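You operate a simulated robot arm through the tools that you are given. There is no shell and no other tool. Be economical: measure what you need, move in short steps, check, and stop when the job is done.

The job below is to be done with a simulated two-armed robot. You get a single attempt, and the scene is never put back.

Task
Take the wool ball from the top of the folding table and put it on the top of the laundry counter. Take the blue cloth from the top of the folding table and put it on the cart top. Take the pack of cards on the top of the laundry counter and put it away on the second shelf from the bottom from the top. Pick up the cordless driver with one hand, pass it to the other hand and put it on the top of the wooden stand. Press the yellow button three times. Stack the small grey box that says "washers" from the top of the workbench on top of the small grey box that says "screws". Put the blue cup in the inside of the laundry tub. Put the 13 mm socket from the top of the window shelf on the ledge of the switch board and the 19 mm socket on the lower board of the window shelf. Fetch the brown can and stand it on the ledge of the switch board. Fetch the oil dish and set it on the top shelf of the rack. Fetch the yellow tissue and set it on the top shelf of the rack. Open the upper drawer. The order is free. Set down upright: cordless driver, blue cup, brown can.

Only the result counts: the job must be done as asked and must still hold three seconds after the hand-in. Knocking over, shifting, dropping, spilling or breaking anything else fails it. Flat cloth is picked up by pressing the open fingertips on it (5 to 10 N) and closing them slowly along it; thin cloth reads only 2 to 8 mm in the jaws.

Robot
Two 7-joint arms with two-finger grippers on one trunk, on a base that drives. Base frame: it is fixed to the floor where the robot stands at the start and does not move with it; the origin is under the middle of the robot, x ahead of it, y to its left, z up; the surface under the hand at the start is at about z = 0.74. Units: m, rad, N and s.
The left shoulder is at the start at [0.023, 0.231, 1.078], the right one opposite. With the tool pointing down near the work surface each hand reaches from about 0.18 to 0.76 m from the robot's upright axis, wherever it stands, measured 20 degrees to its own side. Places, roughly: blue cloth (7x10x3 cm) [0.6, 0.4, 0.8]; blue cup (7x7x10 cm) [-1.9, 5.9, 0.8]; brown can [-5.75, 3.25, 0.75]; cart top [-2.8, -1.2, 0.8]; cordless driver [-3, 4, 1]; inside of the laundry tub [0.7, 4, 0.6]; ledge of the switch board (58x15 cm) [-7.52, 5.52, 0.92]; lower board of the window shelf (22x70 cm) [-5.26, 6.1, 0.38]; oil dish (9x9x2 cm) [-1.2, -1.2, 0.7]; pack of cards [0.5, 2, 1]; second shelf from the bottom [-0.8, -1.1, 0.7]; small grey box [-3, 4, 0.75]; socket [-5.25, 6.25, 0.75]; top of the laundry counter [0.7, 1.7, 0.9]; top of the wooden stand (31x23 cm) [-3.84, 4.5, 0.56]; top shelf of the rack [-0.8, -1.1, 1.5]; upper drawer [0.8, 0.9, 0.9]; wool ball (7x7x7 cm) [0.6, 0.2, 0.8]; yellow button [-2.8, 4.2, 0.8]; yellow tissue (7x15x4 cm) [-0.9, -1, 0.7]. Payload 2.2 kg a hand.
Tool frame (each hand has its own): the origin (TCP) lies between the finger pads and is the grasp point; the fingertips stand 0.019 m ahead of it; z points along the fingers, y is the line along which they close. Largest opening 0.116 m; the body of the gripper starts 0.07 m behind the TCP.
Orientation is that of the tool frame in the base frame, as a unit quaternion [w, x, y, z]. With the fingers straight down and closing along the base's y, the tool's x points along the base's -x, its y along +y and its z along -z.

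Tools
- The arms move only by the tool nudge_tool. It takes "left_moves", "right_moves" or both (then of equal length, played together; a hand with none holds still); each is a list of rows, each a list of 7 numbers: the shift along the tool's x, y, z in m, then the turn, a rotation vector about the tool's x, y, z in rad, then the gripper command, from -1 (fully open) to 1 (shut), values between in proportion. In form: [[x, y, z, ax, ay, az, grip], ...]. A call has 1 to 20 rows; each row shifts and turns the commanded pose from where the row before left it, along the tool's axes as they then stand. A row lasts 0.2 s, in which the tool goes at most 0.05 m and 0.15 rad; a call with a longer step from one row to the next is refused whole, and so is a gripper value outside its range. Where a pose cannot be reached the arm comes as near as it can. A force on the tool above 40 N (or 10 N above the force at the start of the call, whichever is more), or a blocked arm, ends the call early, and 0.2 s more pass. Each finger halts on what it meets, pressing with about 24 N; the grip force reading is that of the motor and also rises with nothing between the fingers. The clock runs only during rows and for 0.2 s after the last one: add rows that do not move to give the fingers time. It gives the time, the measured TCP pose, the force on the tool (base axes), the opening and the grip force at its end, in the units of the frame above (readings bear some noise), with the torque about the TCP (base axes, N m) and any sound that the robot's microphone picked up, and new pictures: "views" is both (left out), scene, wrist or none (wrist: the cameras of the hands that moved).
- Cameras (640 x 400 px; columns grow to the right, rows downward): "scene" is now at [0.1232, -0.0249, 1.2618]; the picture's right is [-0.46, -0.89, 0.01], its down [-0.42, 0.21, -0.88] and it looks along [0.78, -0.41, -0.47] (base axes); focal length 214 px, centre (320, 200). "left" rides on the left gripper at [0.069, 0.015, -0.097] in its tool frame; the picture's right is [-0.22, 0.98, 0.00], its down [-0.76, -0.17, -0.63] and it looks along [-0.62, -0.14, 0.77] (tool axes); focal length 251 px, centre (320, 200). "right" rides on the right gripper at [0.069, -0.015, -0.097] in its tool frame; the picture's right is [0.21, 0.98, 0.00], its down [-0.76, 0.17, -0.63] and it looks along [-0.62, 0.14, 0.77] (tool axes); focal length 251 px, centre (320, 200). There is no depth. A picture from a camera that has moved, and an enlarged one, comes with that camera's place and axes in the base frame and with its lens.
- lift_body(by): slides the trunk up (or, below 0, down) by that many m; the arms and the scene camera ride with it, the base frame stays. It gives what a move gives, with no picture.
- steer(legs): drives the robot by 1 to 6 legs, each [ahead, left, turn to the left] in m, m and rad, along the robot's own axes; the way and the turn of a leg run together, so that a leg with both is an arc; at most 1.5 m and 3.142 rad a leg. The arms and the cameras ride along, it lands a little off, and it stops where it bumps. It gives what a move gives, and a new picture of the scene camera.
- pan_tilt(pan, tilt): turns the head with the scene camera to pan (to the left, within 1.396 rad either way) and tilt (down, from -0.506 to 1.204), counted from straight ahead of the robot. It gives what a move gives, and a new picture of the scene camera.
- zoom(camera, box): a new picture of the part [left, top, right, bottom] of that camera's present view, enlarged. No time passes.
- job_done(): hands the job in; it is judged then, once.

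Go step by step. Nothing tells you exact positions but the pictures and the camera data: compare them with the known pose of the tool, close in by small moves and look again before you grip or let go. The budget is 577 turns and 360 pictures, counting those below and the enlarged ones. Unless the task says otherwise, let go and move clear before handing in.

The tools are called after "Call:" by a JSON object that holds its "name" and its "arguments". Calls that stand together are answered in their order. nudge_tool: Moves the arms, as the interface text tells. Its arguments: {"type":"object","properties":{"left_moves":{"type":"array","items":{"type":"array","items":{"type":"number"}}},"right_moves":{"type":"array","items":{"type":"array","items":{"type":"number"}}},"views":{"type":"string","enum":["both","scene","wrist","none"]}},"required":[]} The other tools are called the same way: lift_body (by) slides the trunk up or down; steer (legs) drives the base; pan_tilt (pan, tilt) turns the head that bears the scene camera; zoom (camera, box) takes an enlarged picture of a part of a camera's view; job_done () hands the job in.

At the start:

```text
t: 0.0
left_position: [0.3134, 0.4381, 0.9936]
left_tool_rot: [-0.001, -0.001, 1.0, -0.005]
left_wrist_force: [0.2, -0.4, -0.1]
left_ft_torque: [-0.04, -0.02, -0.02]
left_width: 0.1159
left_finger_force: 0.0
right_position: [0.4724, 0.0438, 1.1485]
right_tool_rot: [-0.001, -0.001, 1.0, -0.004]
right_wrist_force: [0.0, 0.9, -0.1]
right_ft_torque: [-0.05, -0.04, -0.03]
right_width: 0.1161
right_finger_force: 0.1
trunk travel left (down, up): [-0.225, 0.265]
robot x, y, heading: [-0.003, 0.0035, 0.002]
head pan, tilt: [-0.483, 0.49]
```

scene: 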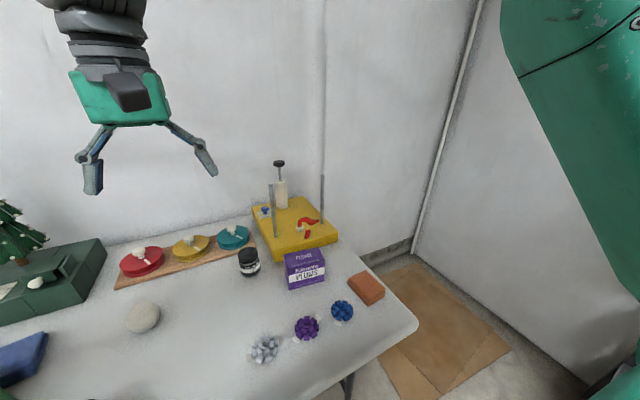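
right: 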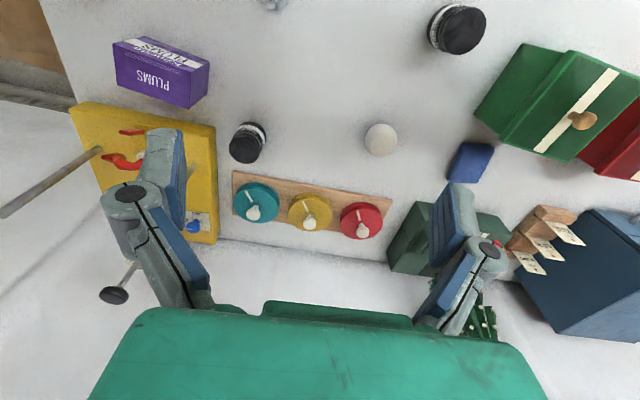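
left: 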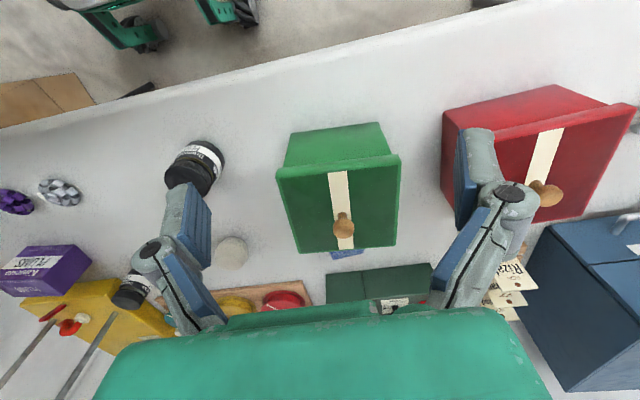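

I see the folding table with the wool ball (pale) and the blue cloth to its left. I'll look straight at the table first.

Call:
{"name": "pan_tilt", "arguments": {"pan": 0.3, "tilt": 0.7}}

```text
t: 1.1
left_position: [0.3119, 0.4185, 1.0031]
left_tool_rot: [0.0, 0.0, 1.0, 0.004]
left_wrist_force: [0.3, 0.1, -0.1]
left_ft_torque: [0.03, 0.04, 0.02]
left_width: 0.1158
left_finger_force: 0.1
right_position: [0.4713, 0.0206, 1.1503]
right_tool_rot: [0.001, 0.0, 1.0, 0.005]
right_wrist_force: [0.7, 0.0, 0.5]
right_ft_torque: [0.05, 0.06, 0.02]
right_width: 0.1161
right_finger_force: 0.1
trunk travel left (down, up): [-0.225, 0.265]
robot x, y, heading: [0.0001, 0.001, 0.0]
head pan, tilt: [0.3, 0.7]
camera scene: at [0.1234, 0.0221, 1.243], right [0.29, -0.96, 0.0], down [-0.62, -0.19, -0.76], along [0.73, 0.23, -0.65], focal length 214 px, centre (320, 200)
```

scene: 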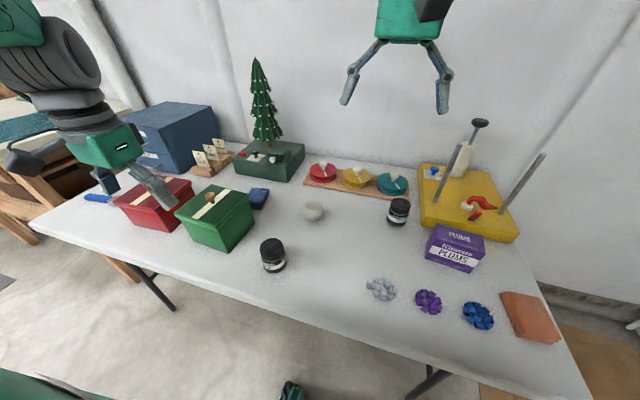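

The ball is around (0.59, 0.19) and the cloth around (0.61, 0.40), behind the green box. I zoom in on the cloth and look down from the left wrist.

Call:
{"name": "zoom", "arguments": {"camera": "scene", "box": [170, 130, 370, 255]}}

Call:
{"name": "nudge_tool", "arguments": {"left_moves": [[-0.05, 0, 0, 0, 0, 0, -1], [-0.05, 0, 0, 0, 0, 0, -1], [-0.05, 0, 0, 0, 0, 0, -1], [-0.03, 0, 0, 0, 0, 0, -1], [0, 0, 0, 0, 0, 0, -1], [0, 0, 0, 0, 0, 0, -1]], "views": "wrist"}}

```text
3.20 times, centred on (270, 192) of scene
camera zoom: at [0.1234, 0.0221, 1.243], right [0.29, -0.96, 0.0], down [-0.62, -0.19, -0.76], along [0.73, 0.23, -0.65], focal length 686 px, centre (480, 224)
```

zoom: 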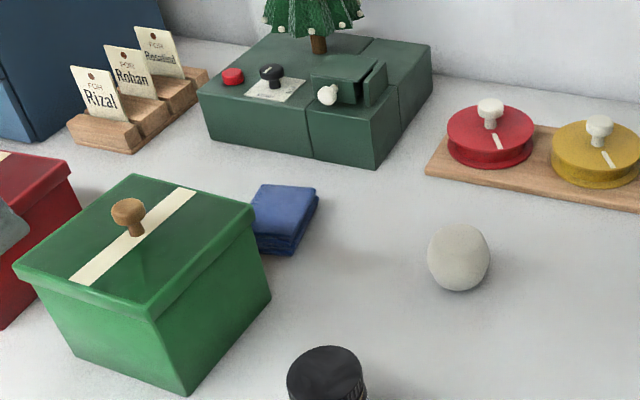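

```text
t: 2.5
left_position: [0.4933, 0.4333, 0.9977]
left_tool_rot: [0.001, -0.002, 1.0, -0.001]
left_wrist_force: [-0.2, 0.3, 0.0]
left_ft_torque: [-0.03, 0.0, -0.05]
left_width: 0.1162
left_finger_force: 0.0
right_position: [0.4714, 0.0393, 1.1497]
right_tool_rot: [0.0, -0.001, 1.0, -0.002]
right_wrist_force: [-0.9, -0.1, -0.3]
right_ft_torque: [-0.05, 0.0, 0.02]
right_width: 0.1157
right_finger_force: 0.0
trunk travel left (down, up): [-0.225, 0.265]
robot x, y, heading: [0.003, 0.0041, -0.003]
head pan, tilt: [0.3, 0.7]
camera left: at [0.4243, 0.4494, 1.0943], right [0.21, 0.98, 0.0], down [0.76, -0.16, 0.63], along [0.62, -0.14, -0.77], focal length 251 px, centre (320, 200)
```

left: 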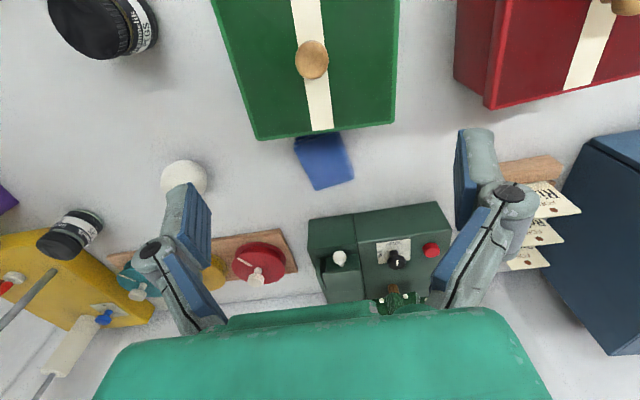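

The cloth pad is near (0.62, 0.41) just beyond the green box. I bring the right hand over the wool ball, and shift the left further ahead to look down on the cloth.

Call:
{"name": "nudge_tool", "arguments": {"left_moves": [[-0.03, 0, 0, 0, 0, 0, -1], [-0.03, 0, 0, 0, 0, 0, -1], [-0.03, 0, 0, 0, 0, 0, -1], [-0.03, -0.01, 0, 0, 0, 0, -1], [-0.015, -0.01, 0, 0, 0, 0, -1], [0, 0, 0, 0, 0, 0, -1], [0, 0, 0, 0, 0, 0, -1]], "right_moves": [[-0.023, 0.03, 0.03, 0, 0, 0, -1], [-0.023, 0.03, 0.03, 0, 0, 0, -1], [-0.023, 0.03, 0.03, 0, 0, 0, -1], [-0.023, 0.03, 0.03, 0, 0, 0, -1], [-0.023, 0.03, 0.03, 0, 0, 0, -1], [0, 0, 0, 0, 0, 0, -1], [0, 0, 0, 0, 0, 0, -1]], "views": "wrist"}}

```text
t: 4.1
left_position: [0.6279, 0.4127, 0.9997]
left_tool_rot: [0.001, 0.0, 1.0, -0.001]
left_wrist_force: [-0.5, -0.1, 0.0]
left_ft_torque: [0.01, 0.03, -0.01]
left_width: 0.1159
left_finger_force: 0.0
right_position: [0.5421, 0.1417, 1.035]
right_tool_rot: [0.0, -0.005, 1.0, -0.003]
right_wrist_force: [-0.9, 1.0, 0.2]
right_ft_torque: [-0.02, 0.03, 0.0]
right_width: 0.116
right_finger_force: 0.1
right hand out of reach, approached as far as the arm can: row 4, 5
trunk travel left (down, up): [-0.225, 0.265]
robot x, y, heading: [-0.0013, 0.0036, -0.002]
head pan, tilt: [0.3, 0.7]
camera right: at [0.4744, 0.1278, 1.1316], right [-0.22, 0.97, 0.0], down [0.75, 0.18, 0.63], along [0.62, 0.14, -0.77], focal length 251 px, centre (320, 200)
camera left: at [0.5586, 0.4272, 1.0963], right [0.21, 0.98, 0.0], down [0.76, -0.16, 0.63], along [0.62, -0.14, -0.77], focal length 251 px, centre (320, 200)
```

right: 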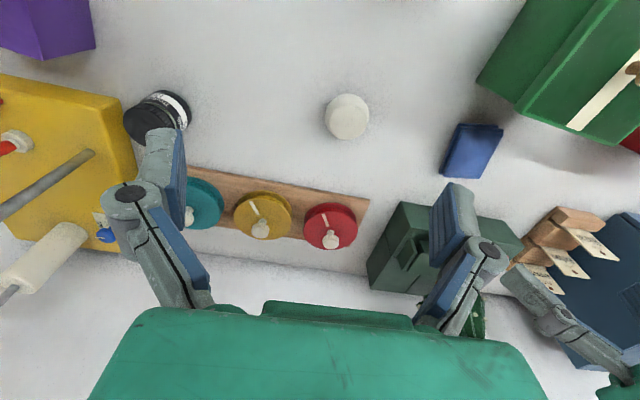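
left: 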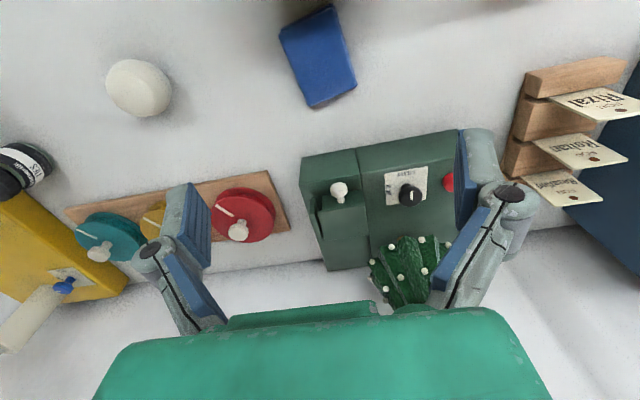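

The cloth centre is at about (0.62, 0.41), turned ~0.19 rad. I'll turn the left hand to match, lean it away from the green box (so the wrist camera clears the lid), and lower.

Call:
{"name": "nudge_tool", "arguments": {"left_moves": [[0, 0, 0, 0, 0, -0.1, -1], [0, 0, 0, 0, 0, -0.09, -1], [0, 0, 0.03, 0, 0.15, 0, -1], [-0.01, 0, 0.03, 0, 0.15, 0, -1], [-0.015, 0, 0.045, 0, 0, 0, -1], [-0.012, 0, 0.045, 0, 0, 0, -1], [0, 0, 0, 0, 0, 0, -1], [0, 0, 0, 0, 0, 0, -1]], "views": "both"}}

```text
t: 5.9
left_position: [0.634, 0.4128, 0.843]
left_tool_rot: [-0.15, -0.094, 0.984, -0.015]
left_wrist_force: [0.7, -0.8, 0.0]
left_ft_torque: [0.0, 0.01, 0.03]
left_width: 0.1161
left_finger_force: 0.0
right_position: [0.5441, 0.1412, 1.0351]
right_tool_rot: [0.0, -0.005, 1.0, -0.003]
right_wrist_force: [0.3, 0.4, 0.2]
right_ft_torque: [-0.04, 0.02, 0.01]
right_width: 0.1159
right_finger_force: 0.1
trunk travel left (down, up): [-0.225, 0.265]
robot x, y, heading: [0.0032, 0.0041, 0.002]
head pan, tilt: [0.3, 0.7]
camera scene: at [0.1265, 0.0336, 1.2425], right [0.3, -0.96, 0.0], down [-0.62, -0.19, -0.76], along [0.73, 0.22, -0.65], focal length 214 px, centre (320, 200)
camera left: at [0.5944, 0.4203, 0.9562], right [0.02, 1.0, -0.06], down [0.92, 0.01, 0.38], along [0.38, -0.07, -0.92], focal length 251 px, centre (320, 200)
```

scene: 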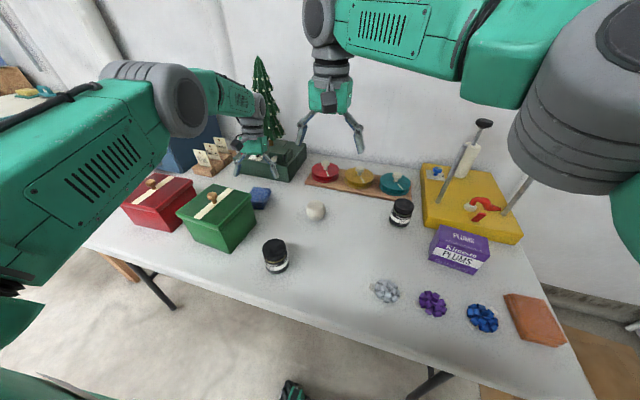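
left: 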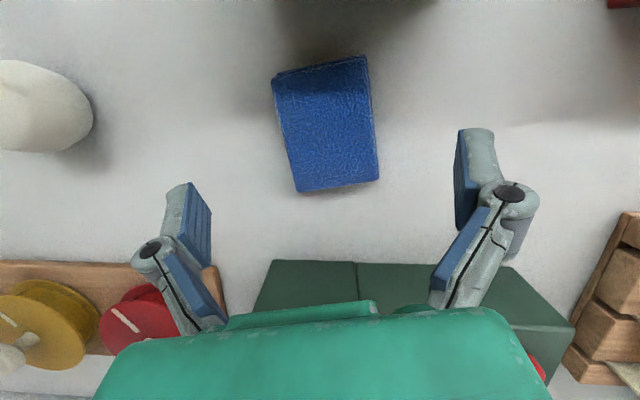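

Alignment is good: cloth centre reads (0.617, 0.415) and the tool is over its far half. Lowering straight down to grasp height.

Call:
{"name": "nudge_tool", "arguments": {"left_moves": [[-0.0074, 0.004, 0.0239, 0, 0, 0.05, -1], [-0.0074, 0, 0.0239, 0, 0, 0, -1], [-0.0074, 0, 0.0239, 0, 0, 0, -1], [0, 0, 0, 0, 0, 0, -1]], "views": "wrist"}}

```text
t: 6.9
left_position: [0.6335, 0.4136, 0.7705]
left_tool_rot: [-0.147, -0.07, 0.987, -0.018]
left_wrist_force: [0.2, 0.0, -0.9]
left_ft_torque: [-0.02, 0.0, 0.02]
left_width: 0.1159
left_finger_force: 0.1
right_position: [0.5442, 0.1392, 1.0349]
right_tool_rot: [0.0, -0.004, 1.0, 0.0]
right_wrist_force: [0.5, -0.6, 0.2]
right_ft_torque: [-0.01, 0.01, 0.03]
right_width: 0.1159
right_finger_force: 0.2
trunk travel left (down, up): [-0.225, 0.265]
robot x, y, heading: [-0.0019, 0.0061, 0.002]
head pan, tilt: [0.3, 0.7]
camera left: at [0.5939, 0.4256, 0.8824], right [0.06, 1.0, -0.08], down [0.92, -0.03, 0.38], along [0.38, -0.09, -0.92], focal length 251 px, centre (320, 200)
```

left: 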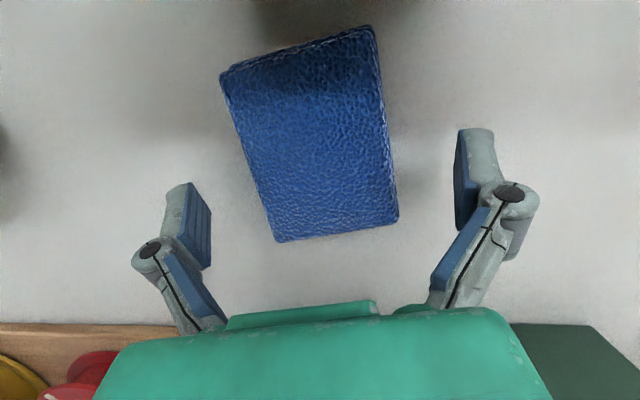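

Fingers straddle the cloth. Down a touch more and close.

Call:
{"name": "nudge_tool", "arguments": {"left_moves": [[-0.0025, 0, 0.008, 0, 0, 0, -1], [0, 0, 0, 0, 0, 0, -0.5], [0, 0, 0, 0, 0, 0, 0], [0, 0, 0, 0, 0, 0, 0.5], [0, 0, 0, 0, 0, 0, 1], [0, 0, 0, 0, 0, 0, 1], [0, 0, 0, 0, 0, 0, 1]], "views": "wrist"}}

```text
t: 8.5
left_position: [0.6337, 0.4128, 0.7618]
left_tool_rot: [-0.148, -0.07, 0.986, -0.017]
left_wrist_force: [0.3, 0.6, 1.9]
left_ft_torque: [0.08, 0.12, 0.0]
left_width: 0.0661
left_finger_force: 24.5
right_position: [0.5452, 0.1387, 1.034]
right_tool_rot: [0.0, -0.004, 1.0, -0.002]
right_wrist_force: [-0.6, -0.3, 0.1]
right_ft_torque: [-0.02, 0.01, -0.02]
right_width: 0.1159
right_finger_force: 0.0
trunk travel left (down, up): [-0.225, 0.265]
robot x, y, heading: [-0.0001, 0.0015, -0.003]
head pan, tilt: [0.3, 0.7]
camera left: at [0.5946, 0.4249, 0.8742], right [0.06, 1.0, -0.08], down [0.92, -0.03, 0.38], along [0.38, -0.09, -0.92], focal length 251 px, centre (320, 200)
```

left: 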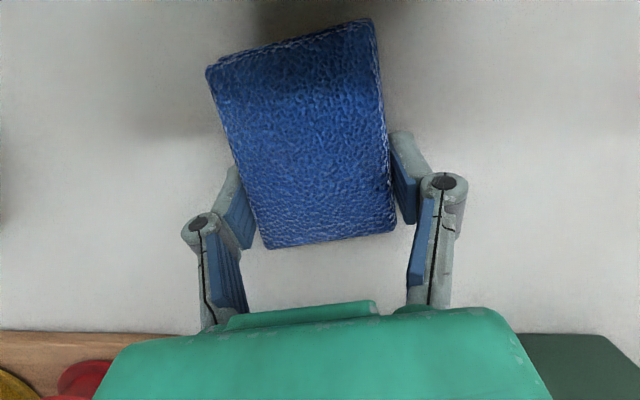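

Cloth is gripped at 66 mm. Lift it up.

Call:
{"name": "nudge_tool", "arguments": {"left_moves": [[0.006, 0, -0.019, 0, 0, 0, 1], [0.012, 0, -0.04, 0, 0, 0, 1], [0.012, 0, -0.04, 0, 0, 0, 1], [0.012, 0, -0.04, 0, 0, 0, 1], [0.012, 0, -0.04, 0, 0, 0, 1], [0.012, 0, -0.04, 0, 0, 0, 1], [0, 0, 0, 0, 0, 0, 1], [0, 0, 0, 0, 0, 0, 1]], "views": "wrist"}}

```text
t: 10.3
left_position: [0.6342, 0.4171, 0.9914]
left_tool_rot: [-0.147, -0.07, 0.986, -0.017]
left_wrist_force: [-0.1, 0.2, -1.0]
left_ft_torque: [0.01, -0.03, 0.0]
left_width: 0.066
left_finger_force: 24.0
right_position: [0.5442, 0.1385, 1.0354]
right_tool_rot: [0.0, -0.004, 1.0, -0.001]
right_wrist_force: [0.5, 0.5, 0.4]
right_ft_torque: [-0.01, -0.02, 0.01]
right_width: 0.1159
right_finger_force: 0.1
trunk travel left (down, up): [-0.225, 0.265]
robot x, y, heading: [0.0007, 0.0011, 0.003]
head pan, tilt: [0.3, 0.7]
camera left: at [0.5947, 0.4287, 1.1034], right [0.06, 0.99, -0.08], down [0.92, -0.03, 0.38], along [0.38, -0.09, -0.92], focal length 251 px, centre (320, 200)
```

left: 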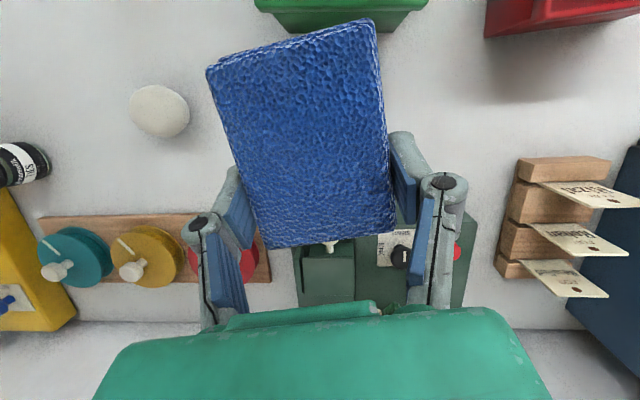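

Held. I pull the left hand back and up a bit, then shift the robot left 0.15 m so the right hand reaches the ball.

Call:
{"name": "nudge_tool", "arguments": {"left_moves": [[0.044, 0, 0, 0, 0, 0, 1], [0.044, 0, 0, 0, 0, 0, 1], [0.044, 0, 0, 0, 0, 0, 1], [0.044, 0, 0, 0, 0, 0, 1], [0.03, 0, 0, 0, 0, 0, 1], [0, 0, 0, 0, 0, 0, 1]], "views": "none"}}

Call:
{"name": "steer", "arguments": {"legs": [[0, 0.15, 0]]}}

Call:
{"name": "nudge_tool", "arguments": {"right_moves": [[0, 0, 0, 0, 0, 0, -1]], "views": "wrist"}}

```text
t: 11.7
left_position: [0.4371, 0.3877, 1.0511]
left_tool_rot: [-0.148, -0.069, 0.986, -0.017]
left_wrist_force: [0.5, 0.2, -1.5]
left_ft_torque: [-0.01, -0.01, -0.02]
left_width: 0.0662
left_finger_force: 24.2
right_position: [0.5455, 0.1393, 1.0352]
right_tool_rot: [-0.001, -0.004, 1.0, -0.001]
right_wrist_force: [0.7, 0.0, 0.7]
right_ft_torque: [-0.02, 0.0, 0.02]
right_width: 0.1161
right_finger_force: 0.0
trunk travel left (down, up): [-0.225, 0.265]
robot x, y, heading: [-0.0025, 0.002, -0.001]
head pan, tilt: [0.3, 0.7]
```

```text
t: 13.4
left_position: [0.4294, 0.5566, 1.0478]
left_tool_rot: [-0.146, -0.069, 0.987, -0.023]
left_wrist_force: [-0.8, 1.6, -0.3]
left_ft_torque: [-0.12, -0.08, 0.03]
left_width: 0.0659
left_finger_force: 24.1
right_position: [0.5363, 0.3099, 1.038]
right_tool_rot: [0.002, -0.005, 1.0, -0.007]
right_wrist_force: [-1.0, 3.0, -0.5]
right_ft_torque: [-0.25, -0.15, 0.04]
right_width: 0.116
right_finger_force: 0.0
trunk travel left (down, up): [-0.225, 0.265]
robot x, y, heading: [0.0004, 0.1563, 0.002]
head pan, tilt: [0.3, 0.7]
stopped in leg 1: the robot was blocked; the commanded pose is now the measured one
camera scene: at [0.1246, 0.2097, 1.2417], right [0.3, -0.95, 0.02], down [-0.62, -0.21, -0.76], along [0.73, 0.21, -0.65], focal length 214 px, centre (320, 200)
```

scene: 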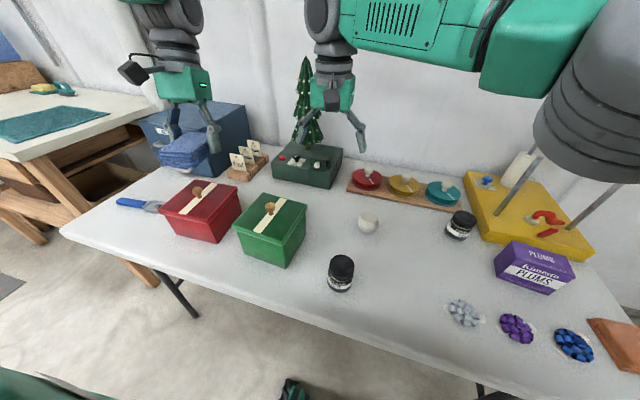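

```text
t: 14.0
left_position: [0.4267, 0.4918, 1.0693]
left_tool_rot: [-0.14, -0.067, 0.988, 0.001]
left_wrist_force: [0.3, 0.0, 1.0]
left_ft_torque: [0.05, -0.01, 0.02]
left_width: 0.0658
left_finger_force: 23.8
right_position: [0.5387, 0.2438, 1.049]
right_tool_rot: [0.005, 0.001, 1.0, 0.016]
right_wrist_force: [-0.8, -0.1, 0.0]
right_ft_torque: [0.06, 0.01, -0.04]
right_width: 0.1159
right_finger_force: 0.1
trunk travel left (down, up): [-0.225, 0.265]
robot x, y, heading: [0.0019, 0.1446, -0.002]
head pan, tilt: [0.3, 0.7]
stopped in row 1 (right hand): the arm was blocked; the commanded pose is now the measured one
camera right: at [0.4686, 0.2267, 1.1451], right [-0.21, 0.98, 0.03], down [0.75, 0.14, 0.65], along [0.63, 0.16, -0.76], focal length 251 px, centre (320, 200)
```

right: 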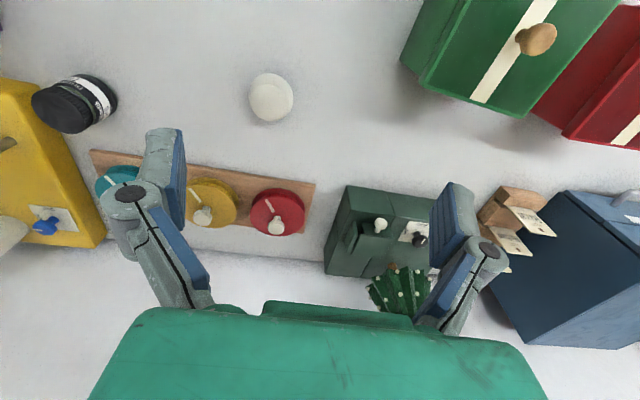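

The robot seems to sway after the drive; I let it settle and read again.

Call:
{"name": "nudge_tool", "arguments": {"right_moves": [[0, 0, 0, 0, 0, 0, -1], [0, 0, 0, 0, 0, 0, -1], [0, 0, 0, 0, 0, 0, -1], [0, 0, 0, 0, 0, 0, -1], [0, 0, 0, 0, 0, 0, -1]], "views": "both"}}

```text
t: 15.2
left_position: [0.4271, 0.5265, 1.0576]
left_tool_rot: [-0.143, -0.069, 0.987, -0.014]
left_wrist_force: [0.3, 0.3, -0.9]
left_ft_torque: [-0.07, 0.01, 0.01]
left_width: 0.0663
left_finger_force: 24.0
right_position: [0.5397, 0.2794, 1.0449]
right_tool_rot: [0.005, -0.001, 1.0, 0.005]
right_wrist_force: [-0.9, 1.9, -0.8]
right_ft_torque: [-0.18, -0.09, -0.02]
right_width: 0.1161
right_finger_force: 0.1
trunk travel left (down, up): [-0.225, 0.265]
robot x, y, heading: [0.0006, 0.1449, -0.005]
head pan, tilt: [0.3, 0.7]
camera scene: at [0.125, 0.1987, 1.2417], right [0.3, -0.96, 0.02], down [-0.62, -0.21, -0.76], along [0.73, 0.21, -0.65], focal length 214 px, centre (320, 200)
camera right: at [0.47, 0.2642, 1.141], right [-0.22, 0.98, 0.0], down [0.75, 0.16, 0.64], along [0.62, 0.14, -0.77], focal length 251 px, centre (320, 200)
```

scene: 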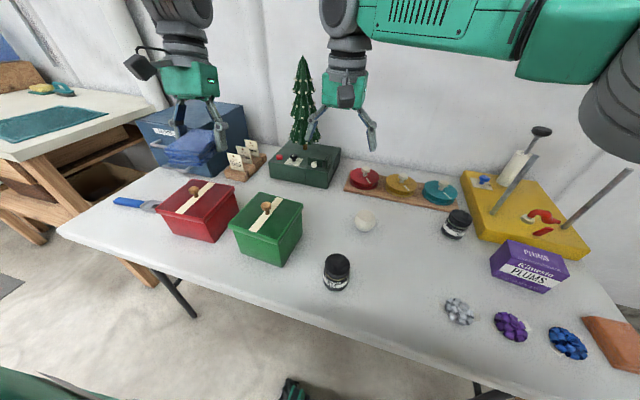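
right: 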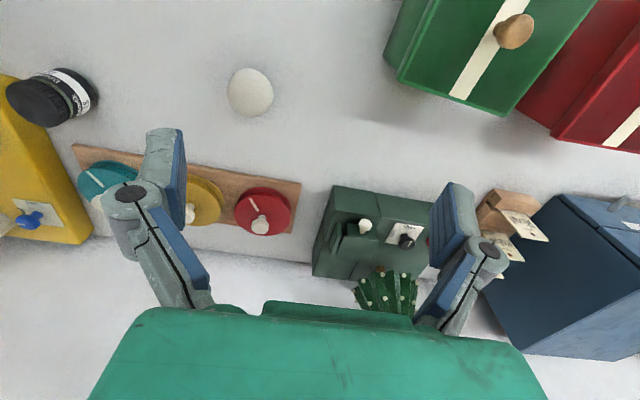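

The ball reads (0.595, 0.193). Moving the right hand over it and partway down.

Call:
{"name": "nudge_tool", "arguments": {"right_moves": [[-0.018, -0.03, 0.03, 0, 0, 0, -1], [-0.018, -0.03, 0.03, 0, 0, 0, -1], [-0.018, -0.028, 0.03, 0, 0, 0, -1], [0, 0, 0.04, 0, 0, 0, -1], [0, 0, 0.04, 0, 0, 0, -1], [0, 0, 0, 0, 0, 0, -1], [0, 0, 0, 0, 0, 0, -1], [0, 0, 0, 0, 0, 0, -1]], "views": "wrist"}}

```text
t: 17.0
left_position: [0.4267, 0.5056, 1.0635]
left_tool_rot: [-0.142, -0.067, 0.988, -0.006]
left_wrist_force: [0.2, -0.2, -0.7]
left_ft_torque: [0.02, 0.01, 0.02]
left_width: 0.0658
left_finger_force: 23.9
right_position: [0.5963, 0.175, 0.8768]
right_tool_rot: [0.004, 0.0, 1.0, 0.01]
right_wrist_force: [-0.9, -1.1, 0.9]
right_ft_torque: [0.0, -0.01, 0.03]
right_width: 0.1158
right_finger_force: 0.0
trunk travel left (down, up): [-0.225, 0.265]
robot x, y, heading: [0.0, 0.1379, 0.002]
head pan, tilt: [0.3, 0.7]
camera right: at [0.5263, 0.1583, 0.9723], right [-0.21, 0.98, 0.02], down [0.75, 0.15, 0.64], along [0.63, 0.15, -0.77], focal length 251 px, centre (320, 200)
```

right: 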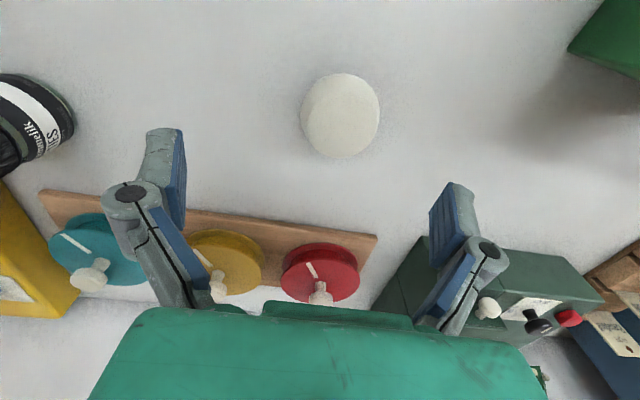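

Call:
{"name": "nudge_tool", "arguments": {"right_moves": [[-0.002, 0.015, 0.02, 0, 0, 0, -1], [0, 0, 0, 0, 0, 0, -1], [0, 0, 0, 0, 0, 0, -1], [0, 0, 0, 0, 0, 0, -1], [0, 0, 0, 0, 0, 0, -1], [0, 0, 0, 0, 0, 0, -1], [0, 0, 0, 0, 0, 0, -1], [0, 0, 0, 0, 0, 0, -1]], "views": "wrist"}}

```text
t: 18.8
left_position: [0.4272, 0.4931, 1.0671]
left_tool_rot: [-0.141, -0.068, 0.988, 0.0]
left_wrist_force: [-1.0, -0.9, -1.3]
left_ft_torque: [0.05, -0.03, -0.04]
left_width: 0.0662
left_finger_force: 24.2
right_position: [0.5985, 0.1763, 0.8572]
right_tool_rot: [0.005, 0.0, 1.0, 0.016]
right_wrist_force: [-0.4, -0.1, 0.6]
right_ft_torque: [0.07, 0.03, -0.01]
right_width: 0.116
right_finger_force: 0.1
trunk travel left (down, up): [-0.225, 0.265]
robot x, y, heading: [-0.0041, 0.1407, -0.0]
head pan, tilt: [0.3, 0.7]
camera right: at [0.5286, 0.16, 0.9529], right [-0.21, 0.98, 0.03], down [0.75, 0.14, 0.64], along [0.63, 0.16, -0.76], focal length 251 px, centre (320, 200)
```

right: 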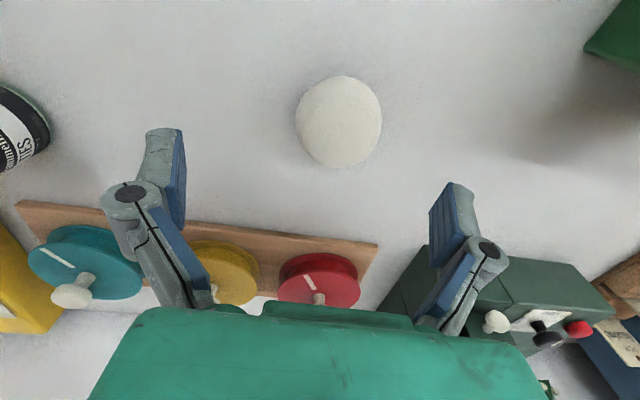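

Call:
{"name": "nudge_tool", "arguments": {"right_moves": [[-0.002, 0.016, 0.02, 0, 0, 0, -1], [0, 0, 0.03, 0, 0, 0, -1], [0, 0, 0.025, 0, 0, 0, -1], [0, 0, 0, 0, 0, 0, -1]], "views": "wrist"}}

```text
t: 19.8
left_position: [0.4274, 0.4951, 1.0672]
left_tool_rot: [-0.141, -0.068, 0.988, 0.0]
left_wrist_force: [-0.3, -0.9, -0.5]
left_ft_torque: [0.06, -0.01, -0.02]
left_width: 0.066
left_finger_force: 24.1
right_position: [0.6008, 0.1975, 0.7823]
right_tool_rot: [0.004, 0.001, 1.0, 0.016]
right_wrist_force: [-1.3, 0.2, 0.0]
right_ft_torque: [0.04, -0.02, 0.03]
right_width: 0.116
right_finger_force: 0.0
trunk travel left (down, up): [-0.225, 0.265]
robot x, y, heading: [-0.0, 0.1385, -0.004]
head pan, tilt: [0.3, 0.7]
camera right: at [0.5311, 0.1802, 0.8773], right [-0.21, 0.98, 0.03], down [0.75, 0.15, 0.64], along [0.63, 0.16, -0.76], focal length 251 px, centre (320, 200)
```

right: 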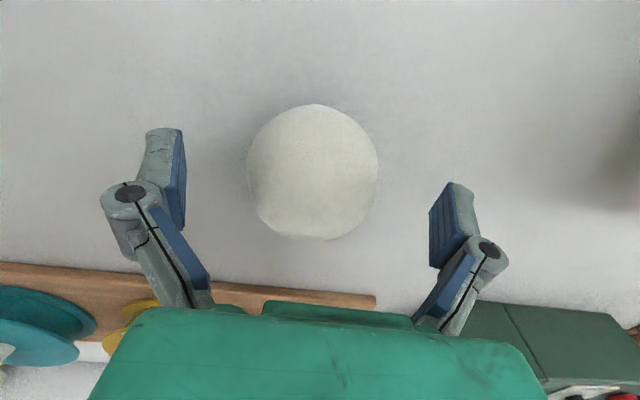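

Ball centred between the fingers; closing.

Call:
{"name": "nudge_tool", "arguments": {"right_moves": [[0.002, 0, 0.006, 0, 0, 0, -0.5], [0, 0, 0, 0, 0, 0, 0], [0, 0, 0, 0, 0, 0, 0.5], [0, 0, 0, 0, 0, 0, 1], [0, 0, 0, 0, 0, 0, 1], [0, 0, -0.02, 0, 0, 0, 1], [0, 0, -0.04, 0, 0, 0, 1], [0, 0, -0.05, 0, 0, 0, 1], [0, 0, -0.05, 0, 0, 0, 1], [0, 0, -0.05, 0, 0, 0, 1], [0, 0, -0.03, 0, 0, 0, 1], [0, 0, 0, 0, 0, 0, 1]], "views": "wrist"}}

```text
t: 22.4
left_position: [0.427, 0.504, 1.0642]
left_tool_rot: [-0.142, -0.068, 0.988, -0.005]
left_wrist_force: [0.2, -0.1, -0.9]
left_ft_torque: [0.02, 0.04, 0.01]
left_width: 0.0659
left_finger_force: 23.9
right_position: [0.6023, 0.189, 1.0186]
right_tool_rot: [0.003, 0.009, 1.0, 0.019]
right_wrist_force: [-0.1, 0.2, -0.2]
right_ft_torque: [0.0, 0.0, 0.03]
right_width: 0.0599
right_finger_force: 23.8
trunk travel left (down, up): [-0.225, 0.265]
robot x, y, heading: [-0.0006, 0.1411, -0.003]
head pan, tilt: [0.3, 0.7]
camera right: at [0.533, 0.173, 1.1152], right [-0.2, 0.98, 0.04], down [0.76, 0.13, 0.64], along [0.62, 0.15, -0.77], focal length 251 px, centre (320, 200)
```

right: 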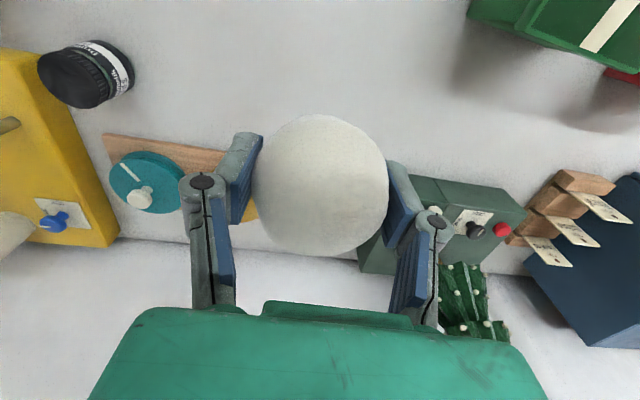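

Ball held. Pull the right hand in and look left toward the counter.

Call:
{"name": "nudge_tool", "arguments": {"right_moves": [[0.045, 0, 0, 0, 0, 0, 1], [0.045, 0, 0, 0, 0, 0, 1], [0.045, 0, 0, 0, 0, 0, 1], [0.045, -0.01, 0, 0, 0, 0, 1], [0.02, -0.01, 0, 0, 0, 0, 1], [0, 0, 0, 0, 0, 0, 1]], "views": "none"}}

Call:
{"name": "pan_tilt", "arguments": {"pan": 1.1, "tilt": 0.4}}

```text
t: 23.0
left_position: [0.4244, 0.4983, 1.0686]
left_tool_rot: [-0.14, -0.068, 0.988, -0.002]
left_wrist_force: [0.0, -0.6, -0.4]
left_ft_torque: [0.05, 0.02, -0.01]
left_width: 0.066
left_finger_force: 23.9
right_position: [0.4837, 0.1827, 0.9128]
right_tool_rot: [-0.11, 0.017, 0.994, 0.023]
right_wrist_force: [-0.3, -0.1, -0.4]
right_ft_torque: [0.02, 0.0, 0.02]
right_width: 0.0601
right_finger_force: 23.3
trunk travel left (down, up): [-0.225, 0.265]
robot x, y, heading: [0.0022, 0.1437, -0.001]
head pan, tilt: [0.3, 0.7]
stopped in row 3 (right hand): the arm was blocked; the commanded pose is now the measured one
```

```text
t: 24.2
left_position: [0.424, 0.5024, 1.0663]
left_tool_rot: [-0.14, -0.068, 0.988, -0.003]
left_wrist_force: [-0.4, 0.4, -0.5]
left_ft_torque: [-0.01, -0.02, -0.02]
left_width: 0.0661
left_finger_force: 24.1
right_position: [0.4843, 0.1864, 0.9129]
right_tool_rot: [-0.111, 0.018, 0.993, 0.022]
right_wrist_force: [0.0, 0.4, -0.4]
right_ft_torque: [0.03, 0.03, -0.01]
right_width: 0.0601
right_finger_force: 24.4
trunk travel left (down, up): [-0.225, 0.265]
robot x, y, heading: [-0.0048, 0.1454, 0.0]
head pan, tilt: [1.1, 0.4]
camera scene: at [0.0858, 0.2273, 1.2696], right [0.89, -0.46, 0.0], down [-0.18, -0.35, -0.92], along [0.42, 0.82, -0.39], focal length 214 px, centre (320, 200)
```

scene: 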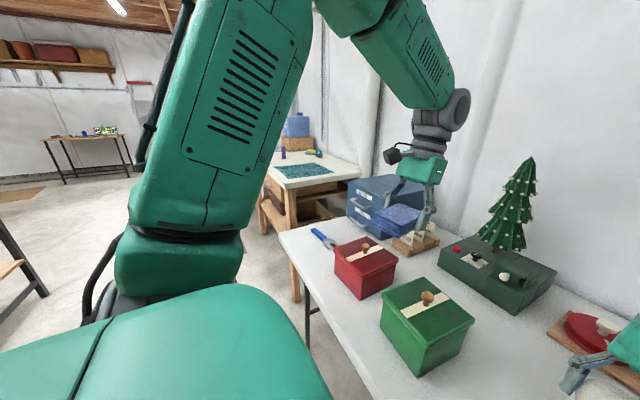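

The right arm got blocked (near the body). I raise it and move it to its own side.

Call:
{"name": "nudge_tool", "arguments": {"right_moves": [[0, -0.03, -0.03, 0, 0.0, 0, 1], [0, -0.04, -0.03, 0, -0.1, 0, 1], [0, -0.04, -0.03, 0, -0.1, 0, 1], [0, -0.045, -0.02, 0, 0, 0, 1], [0, -0.045, 0, 0, 0, 0, 1], [0, -0.045, 0, 0, 0, 0, 1], [0, 0, 0, 0, 0, 0, 1]], "views": "none"}}

```text
t: 25.8
left_position: [0.4238, 0.5026, 1.0667]
left_tool_rot: [-0.14, -0.068, 0.988, -0.003]
left_wrist_force: [0.7, -0.2, 0.3]
left_ft_torque: [0.0, 0.02, -0.02]
left_width: 0.0659
left_finger_force: 23.9
right_position: [0.4913, -0.063, 1.011]
right_tool_rot: [-0.01, 0.019, 1.0, 0.019]
right_wrist_force: [0.2, 0.3, -0.7]
right_ft_torque: [-0.02, -0.02, -0.02]
right_width: 0.0601
right_finger_force: 24.0
trunk travel left (down, up): [-0.225, 0.265]
robot x, y, heading: [0.0026, 0.1427, -0.001]
head pan, tilt: [1.1, 0.4]
```

Call:
{"name": "zoom", "arguments": {"camera": "scene", "box": [240, 110, 460, 250]}}

```text
2.86 times, centred on (350, 180) of scene
camera zoom: at [0.0855, 0.2247, 1.2698], right [0.89, -0.46, 0.0], down [-0.18, -0.35, -0.92], along [0.42, 0.82, -0.39], focal length 613 px, centre (234, 257)
```

zoom: 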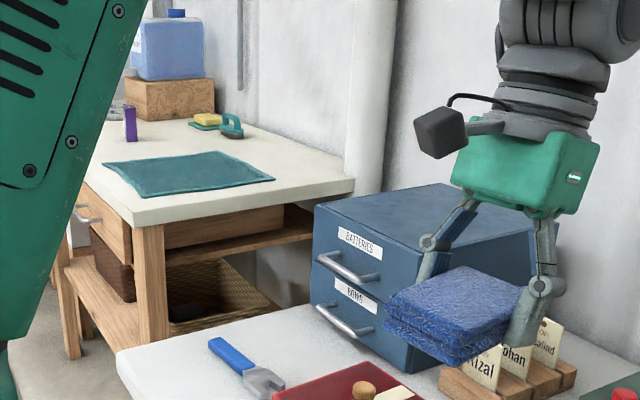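

The blue cabinet at the table's left end holds the upper drawer (label BATTERIES), front facing me near (0.65, 0.93); the counter with the purple card pack lies beyond, front edge x≈0.4, y from 1.23. I back off slightly and drive left toward the counter.

Call:
{"name": "steer", "arguments": {"legs": [[-0.1, 0, 0], [0, 0.7, 0], [0, 0.6, 0]]}}

Call:
{"name": "pan_tilt", "arguments": {"pan": 0.2, "tilt": 0.6}}

```text
t: 33.4
left_position: [0.3336, 1.8143, 1.0649]
left_tool_rot: [-0.14, -0.065, 0.988, -0.006]
left_wrist_force: [-1.1, 0.6, -0.4]
left_ft_torque: [0.0, -0.04, 0.01]
left_width: 0.0661
left_finger_force: 24.2
right_position: [0.3964, 1.2487, 1.0123]
right_tool_rot: [-0.01, 0.022, 1.0, 0.016]
right_wrist_force: [-0.2, 0.7, -0.6]
right_ft_torque: [-0.05, 0.0, 0.0]
right_width: 0.0598
right_finger_force: 23.9
trunk travel left (down, up): [-0.225, 0.265]
robot x, y, heading: [-0.0955, 1.4493, -0.009]
head pan, tilt: [1.1, 0.4]
camera scene: at [-0.0074, 1.5441, 1.2689], right [0.89, -0.46, 0.0], down [-0.18, -0.35, -0.92], along [0.42, 0.81, -0.4], focal length 214 px, centre (320, 200)
```

scene: 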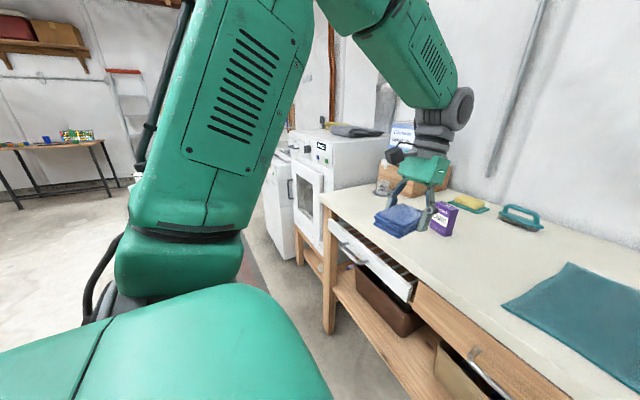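

```text
t: 34.6
left_position: [0.3299, 1.7935, 1.071]
left_tool_rot: [-0.138, -0.065, 0.988, 0.002]
left_wrist_force: [-0.3, -0.3, -0.1]
left_ft_torque: [0.11, -0.02, 0.0]
left_width: 0.0661
left_finger_force: 23.8
right_position: [0.392, 1.2308, 1.0096]
right_tool_rot: [-0.01, 0.021, 0.999, 0.024]
right_wrist_force: [0.1, -1.5, -0.8]
right_ft_torque: [0.06, 0.02, 0.01]
right_width: 0.0599
right_finger_force: 24.4
trunk travel left (down, up): [-0.225, 0.265]
robot x, y, heading: [-0.0975, 1.4501, -0.005]
head pan, tilt: [0.201, 0.6]
camera scene: at [0.0364, 1.4573, 1.2515], right [0.19, -0.98, -0.01], down [-0.56, -0.1, -0.82], along [0.81, 0.16, -0.57], focal length 214 px, centre (320, 200)
```

scene: 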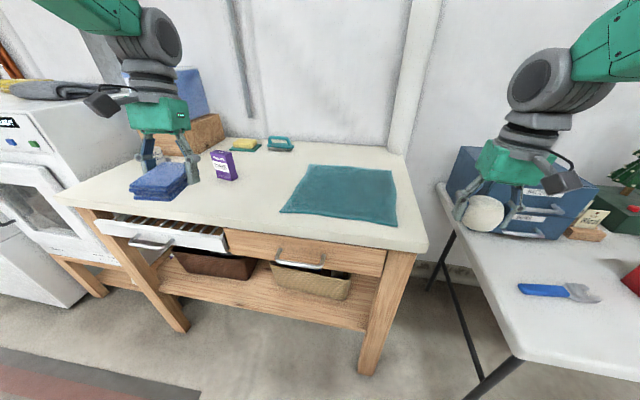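

The counter is clear between the mat and the card pack, around (0.50, 1.75). I raise the left hand a bit, shift left 0.45 and ahead 0.1.

Call:
{"name": "nudge_tool", "arguments": {"left_moves": [[0.012, -0.02, -0.04, 0, 0, 0, 1], [0.012, -0.02, -0.04, 0, 0, 0, 1], [0, 0, 0, 0, 0, 0, 1]], "views": "none"}}

Call:
{"name": "steer", "arguments": {"legs": [[0, 0.45, 0], [0.1, 0, 0]]}}

Call:
{"name": "pan_tilt", "arguments": {"pan": -0.1, "tilt": 0.75}}

```text
t: 35.4
left_position: [0.3372, 1.7535, 1.1545]
left_tool_rot: [-0.138, -0.066, 0.988, 0.003]
left_wrist_force: [-0.3, -0.8, -0.9]
left_ft_torque: [0.06, -0.02, -0.05]
left_width: 0.0661
left_finger_force: 24.5
right_position: [0.3938, 1.23, 1.0096]
right_tool_rot: [-0.009, 0.021, 0.999, 0.024]
right_wrist_force: [0.5, -0.8, -0.2]
right_ft_torque: [0.03, 0.01, 0.0]
right_width: 0.0599
right_finger_force: 23.6
trunk travel left (down, up): [-0.225, 0.265]
robot x, y, heading: [-0.0938, 1.452, -0.009]
head pan, tilt: [0.201, 0.6]
```

```text
t: 38.8
left_position: [0.4405, 2.2011, 1.1532]
left_tool_rot: [-0.139, -0.065, 0.988, 0.001]
left_wrist_force: [0.4, 0.2, -0.1]
left_ft_torque: [0.03, 0.03, -0.01]
left_width: 0.0659
left_finger_force: 24.0
right_position: [0.4977, 1.6781, 1.0091]
right_tool_rot: [-0.009, 0.021, 0.999, 0.023]
right_wrist_force: [-0.1, 0.2, -1.1]
right_ft_torque: [0.06, -0.02, 0.0]
right_width: 0.06
right_finger_force: 24.4
trunk travel left (down, up): [-0.225, 0.265]
robot x, y, heading: [0.0087, 1.8948, -0.011]
head pan, tilt: [0.201, 0.6]
camera scene: at [0.1401, 1.9078, 1.2515], right [0.19, -0.98, 0.0], down [-0.56, -0.1, -0.82], along [0.81, 0.16, -0.57], focal length 214 px, centre (320, 200)
```

scene: 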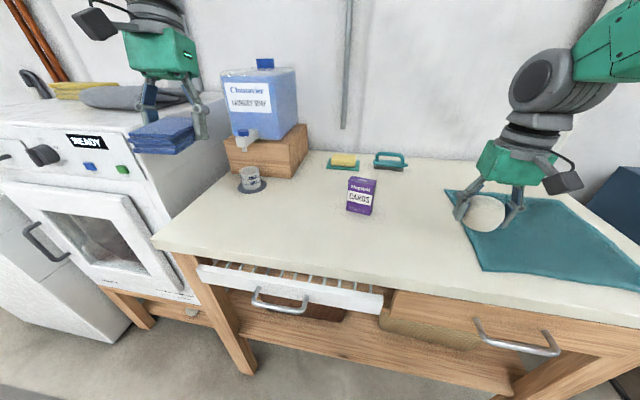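

```text
t: 39.6
left_position: [0.4362, 2.2031, 1.1544]
left_tool_rot: [-0.136, -0.065, 0.989, 0.001]
left_wrist_force: [-0.5, 0.1, -0.2]
left_ft_torque: [-0.02, -0.01, -0.03]
left_width: 0.0661
left_finger_force: 23.5
right_position: [0.4937, 1.6799, 1.013]
right_tool_rot: [-0.008, 0.022, 0.999, 0.022]
right_wrist_force: [-0.4, 0.3, -0.6]
right_ft_torque: [0.0, -0.04, -0.02]
right_width: 0.0597
right_finger_force: 24.0
trunk travel left (down, up): [-0.225, 0.265]
robot x, y, heading: [0.0096, 1.8934, -0.012]
head pan, tilt: [-0.099, 0.75]
camera scene: at [0.135, 1.8854, 1.2387], right [-0.11, -0.99, 0.0], down [-0.68, 0.07, -0.73], along [0.72, -0.08, -0.68], focal length 214 px, centre (320, 200)
```

scene: 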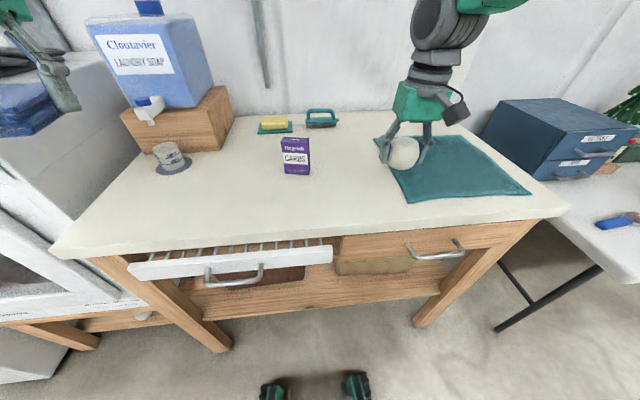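

Counter layout is clear: cards at about (0.62, 1.895). Move the right hand to (0.50, 1.76) and lower toward the counter.

Call:
{"name": "nudge_tool", "arguments": {"right_moves": [[0, 0.04, 0, 0, 0, 0, 1], [0, 0.04, 0.02, 0, 0, 0, 1], [0, 0, 0.025, 0, 0, 0, 1], [0, 0, 0.01, 0, 0, 0, 1], [0, 0, 0, 0, 0, 0, 1], [0, 0, 0, 0, 0, 0, 1]], "views": "both"}}

```text
t: 41.0
left_position: [0.4364, 2.2096, 1.1531]
left_tool_rot: [-0.137, -0.065, 0.988, -0.003]
left_wrist_force: [0.4, -0.3, -0.6]
left_ft_torque: [-0.03, 0.0, -0.01]
left_width: 0.066
left_finger_force: 24.1
right_position: [0.4972, 1.7686, 0.9602]
right_tool_rot: [-0.007, 0.02, 1.0, 0.019]
right_wrist_force: [0.7, 0.5, -1.5]
right_ft_torque: [-0.03, -0.01, 0.0]
right_width: 0.0599
right_finger_force: 24.4
trunk travel left (down, up): [-0.225, 0.265]
robot x, y, heading: [0.0085, 1.8958, -0.008]
head pan, tilt: [-0.099, 0.75]
camera scene: at [0.1356, 1.8913, 1.2386], right [-0.11, -0.99, 0.0], down [-0.68, 0.07, -0.73], along [0.72, -0.08, -0.68], focal length 214 px, centre (320, 200)
camera right: at [0.4293, 1.7526, 1.058], right [-0.17, 0.98, 0.04], down [0.77, 0.11, 0.63], along [0.61, 0.14, -0.78], focal length 251 px, centre (320, 200)
```

scene: 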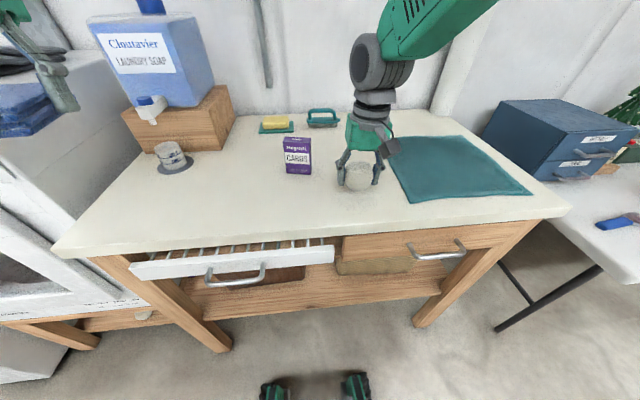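
right: 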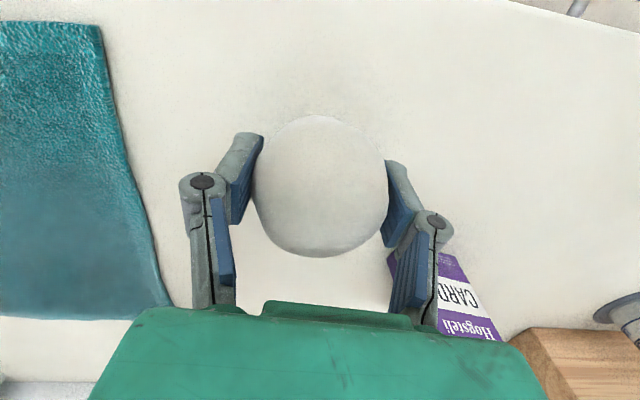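

Call:
{"name": "nudge_tool", "arguments": {"right_moves": [[0, 0, 0.01, 0, 0, 0, 1], [0, 0, 0.006, 0, 0, 0, 1], [0, 0, 0.004, 0, 0, 0, 1], [0, 0, 0, 0, 0, 0, 1], [0, 0, 0, 0, 0, 0, 1]], "views": "wrist"}}

```text
t: 42.2
left_position: [0.4357, 2.2056, 1.1543]
left_tool_rot: [-0.138, -0.065, 0.988, 0.0]
left_wrist_force: [-0.5, -0.1, -0.5]
left_ft_torque: [0.0, -0.03, 0.03]
left_width: 0.0659
left_finger_force: 24.3
right_position: [0.4949, 1.7638, 0.942]
right_tool_rot: [-0.007, 0.022, 1.0, 0.021]
right_wrist_force: [0.0, -0.4, -0.9]
right_ft_torque: [0.0, 0.01, -0.02]
right_width: 0.0597
right_finger_force: 23.7
trunk travel left (down, up): [-0.225, 0.265]
robot x, y, heading: [0.0068, 1.8954, -0.007]
head pan, tilt: [-0.099, 0.75]
camera right: at [0.429, 1.7487, 1.038], right [-0.17, 0.98, 0.04], down [0.77, 0.11, 0.63], along [0.61, 0.14, -0.78], focal length 251 px, centre (320, 200)
```

right: 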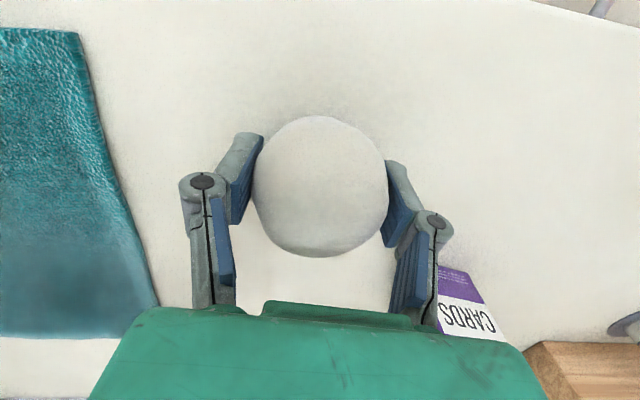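

No contact yet; a few more small steps.

Call:
{"name": "nudge_tool", "arguments": {"right_moves": [[0, 0, 0.004, 0, 0, 0, 1], [0, 0, 0.003, 0, 0, 0, 1], [0, 0, 0.003, 0, 0, 0, 1], [0, 0, 0, 0, 0, 0, 1]], "views": "none"}}

```text
t: 43.2
left_position: [0.434, 2.2048, 1.1538]
left_tool_rot: [-0.137, -0.065, 0.988, -0.001]
left_wrist_force: [-0.5, -0.5, 0.3]
left_ft_torque: [-0.01, -0.01, 0.02]
left_width: 0.0663
left_finger_force: 24.2
right_position: [0.4975, 1.7644, 0.9341]
right_tool_rot: [-0.004, 0.022, 1.0, 0.022]
right_wrist_force: [1.9, -3.0, 29.7]
right_ft_torque: [0.14, -0.06, -0.01]
right_width: 0.0599
right_finger_force: 23.9
trunk travel left (down, up): [-0.225, 0.265]
robot x, y, heading: [0.0076, 1.893, -0.013]
head pan, tilt: [-0.099, 0.75]
```

Contact. Ease back 2 mm and open.

Call:
{"name": "nudge_tool", "arguments": {"right_moves": [[0, 0, -0.002, 0, 0, 0, 1], [0, 0, 0, 0, 0, 0, 0.05], [0, 0, 0, 0, 0, 0, -0.1], [0, 0, 0, 0, 0, 0, -0.4], [0, 0, 0, 0, 0, 0, -1], [0, 0, 0, 0, 0, 0, -1], [0, 0, 0, 0, 0, 0, -1]], "views": "wrist"}}

```text
t: 44.8
left_position: [0.4362, 2.2069, 1.1546]
left_tool_rot: [-0.138, -0.064, 0.988, -0.001]
left_wrist_force: [-0.6, 1.0, -0.4]
left_ft_torque: [0.01, 0.02, -0.03]
left_width: 0.0661
left_finger_force: 23.8
right_position: [0.4967, 1.7655, 0.9333]
right_tool_rot: [-0.007, 0.022, 1.0, 0.02]
right_wrist_force: [-0.5, -0.3, -0.4]
right_ft_torque: [-0.03, 0.0, 0.02]
right_width: 0.1159
right_finger_force: 0.1
trunk travel left (down, up): [-0.225, 0.265]
robot x, y, heading: [0.0111, 1.8953, -0.011]
head pan, tilt: [-0.099, 0.75]
camera right: at [0.4294, 1.7499, 1.0299], right [-0.17, 0.98, 0.04], down [0.77, 0.11, 0.63], along [0.61, 0.14, -0.78], focal length 251 px, centre (320, 200)
```

right: 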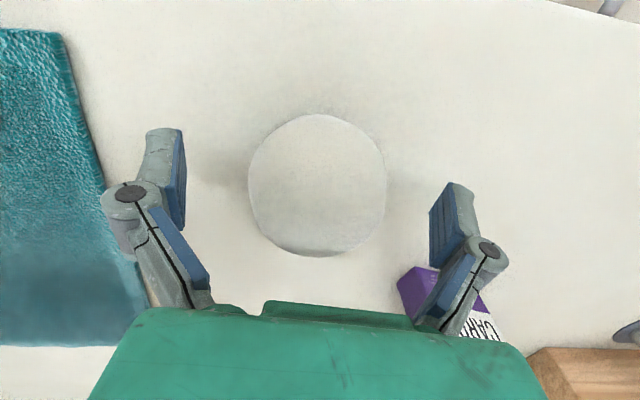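

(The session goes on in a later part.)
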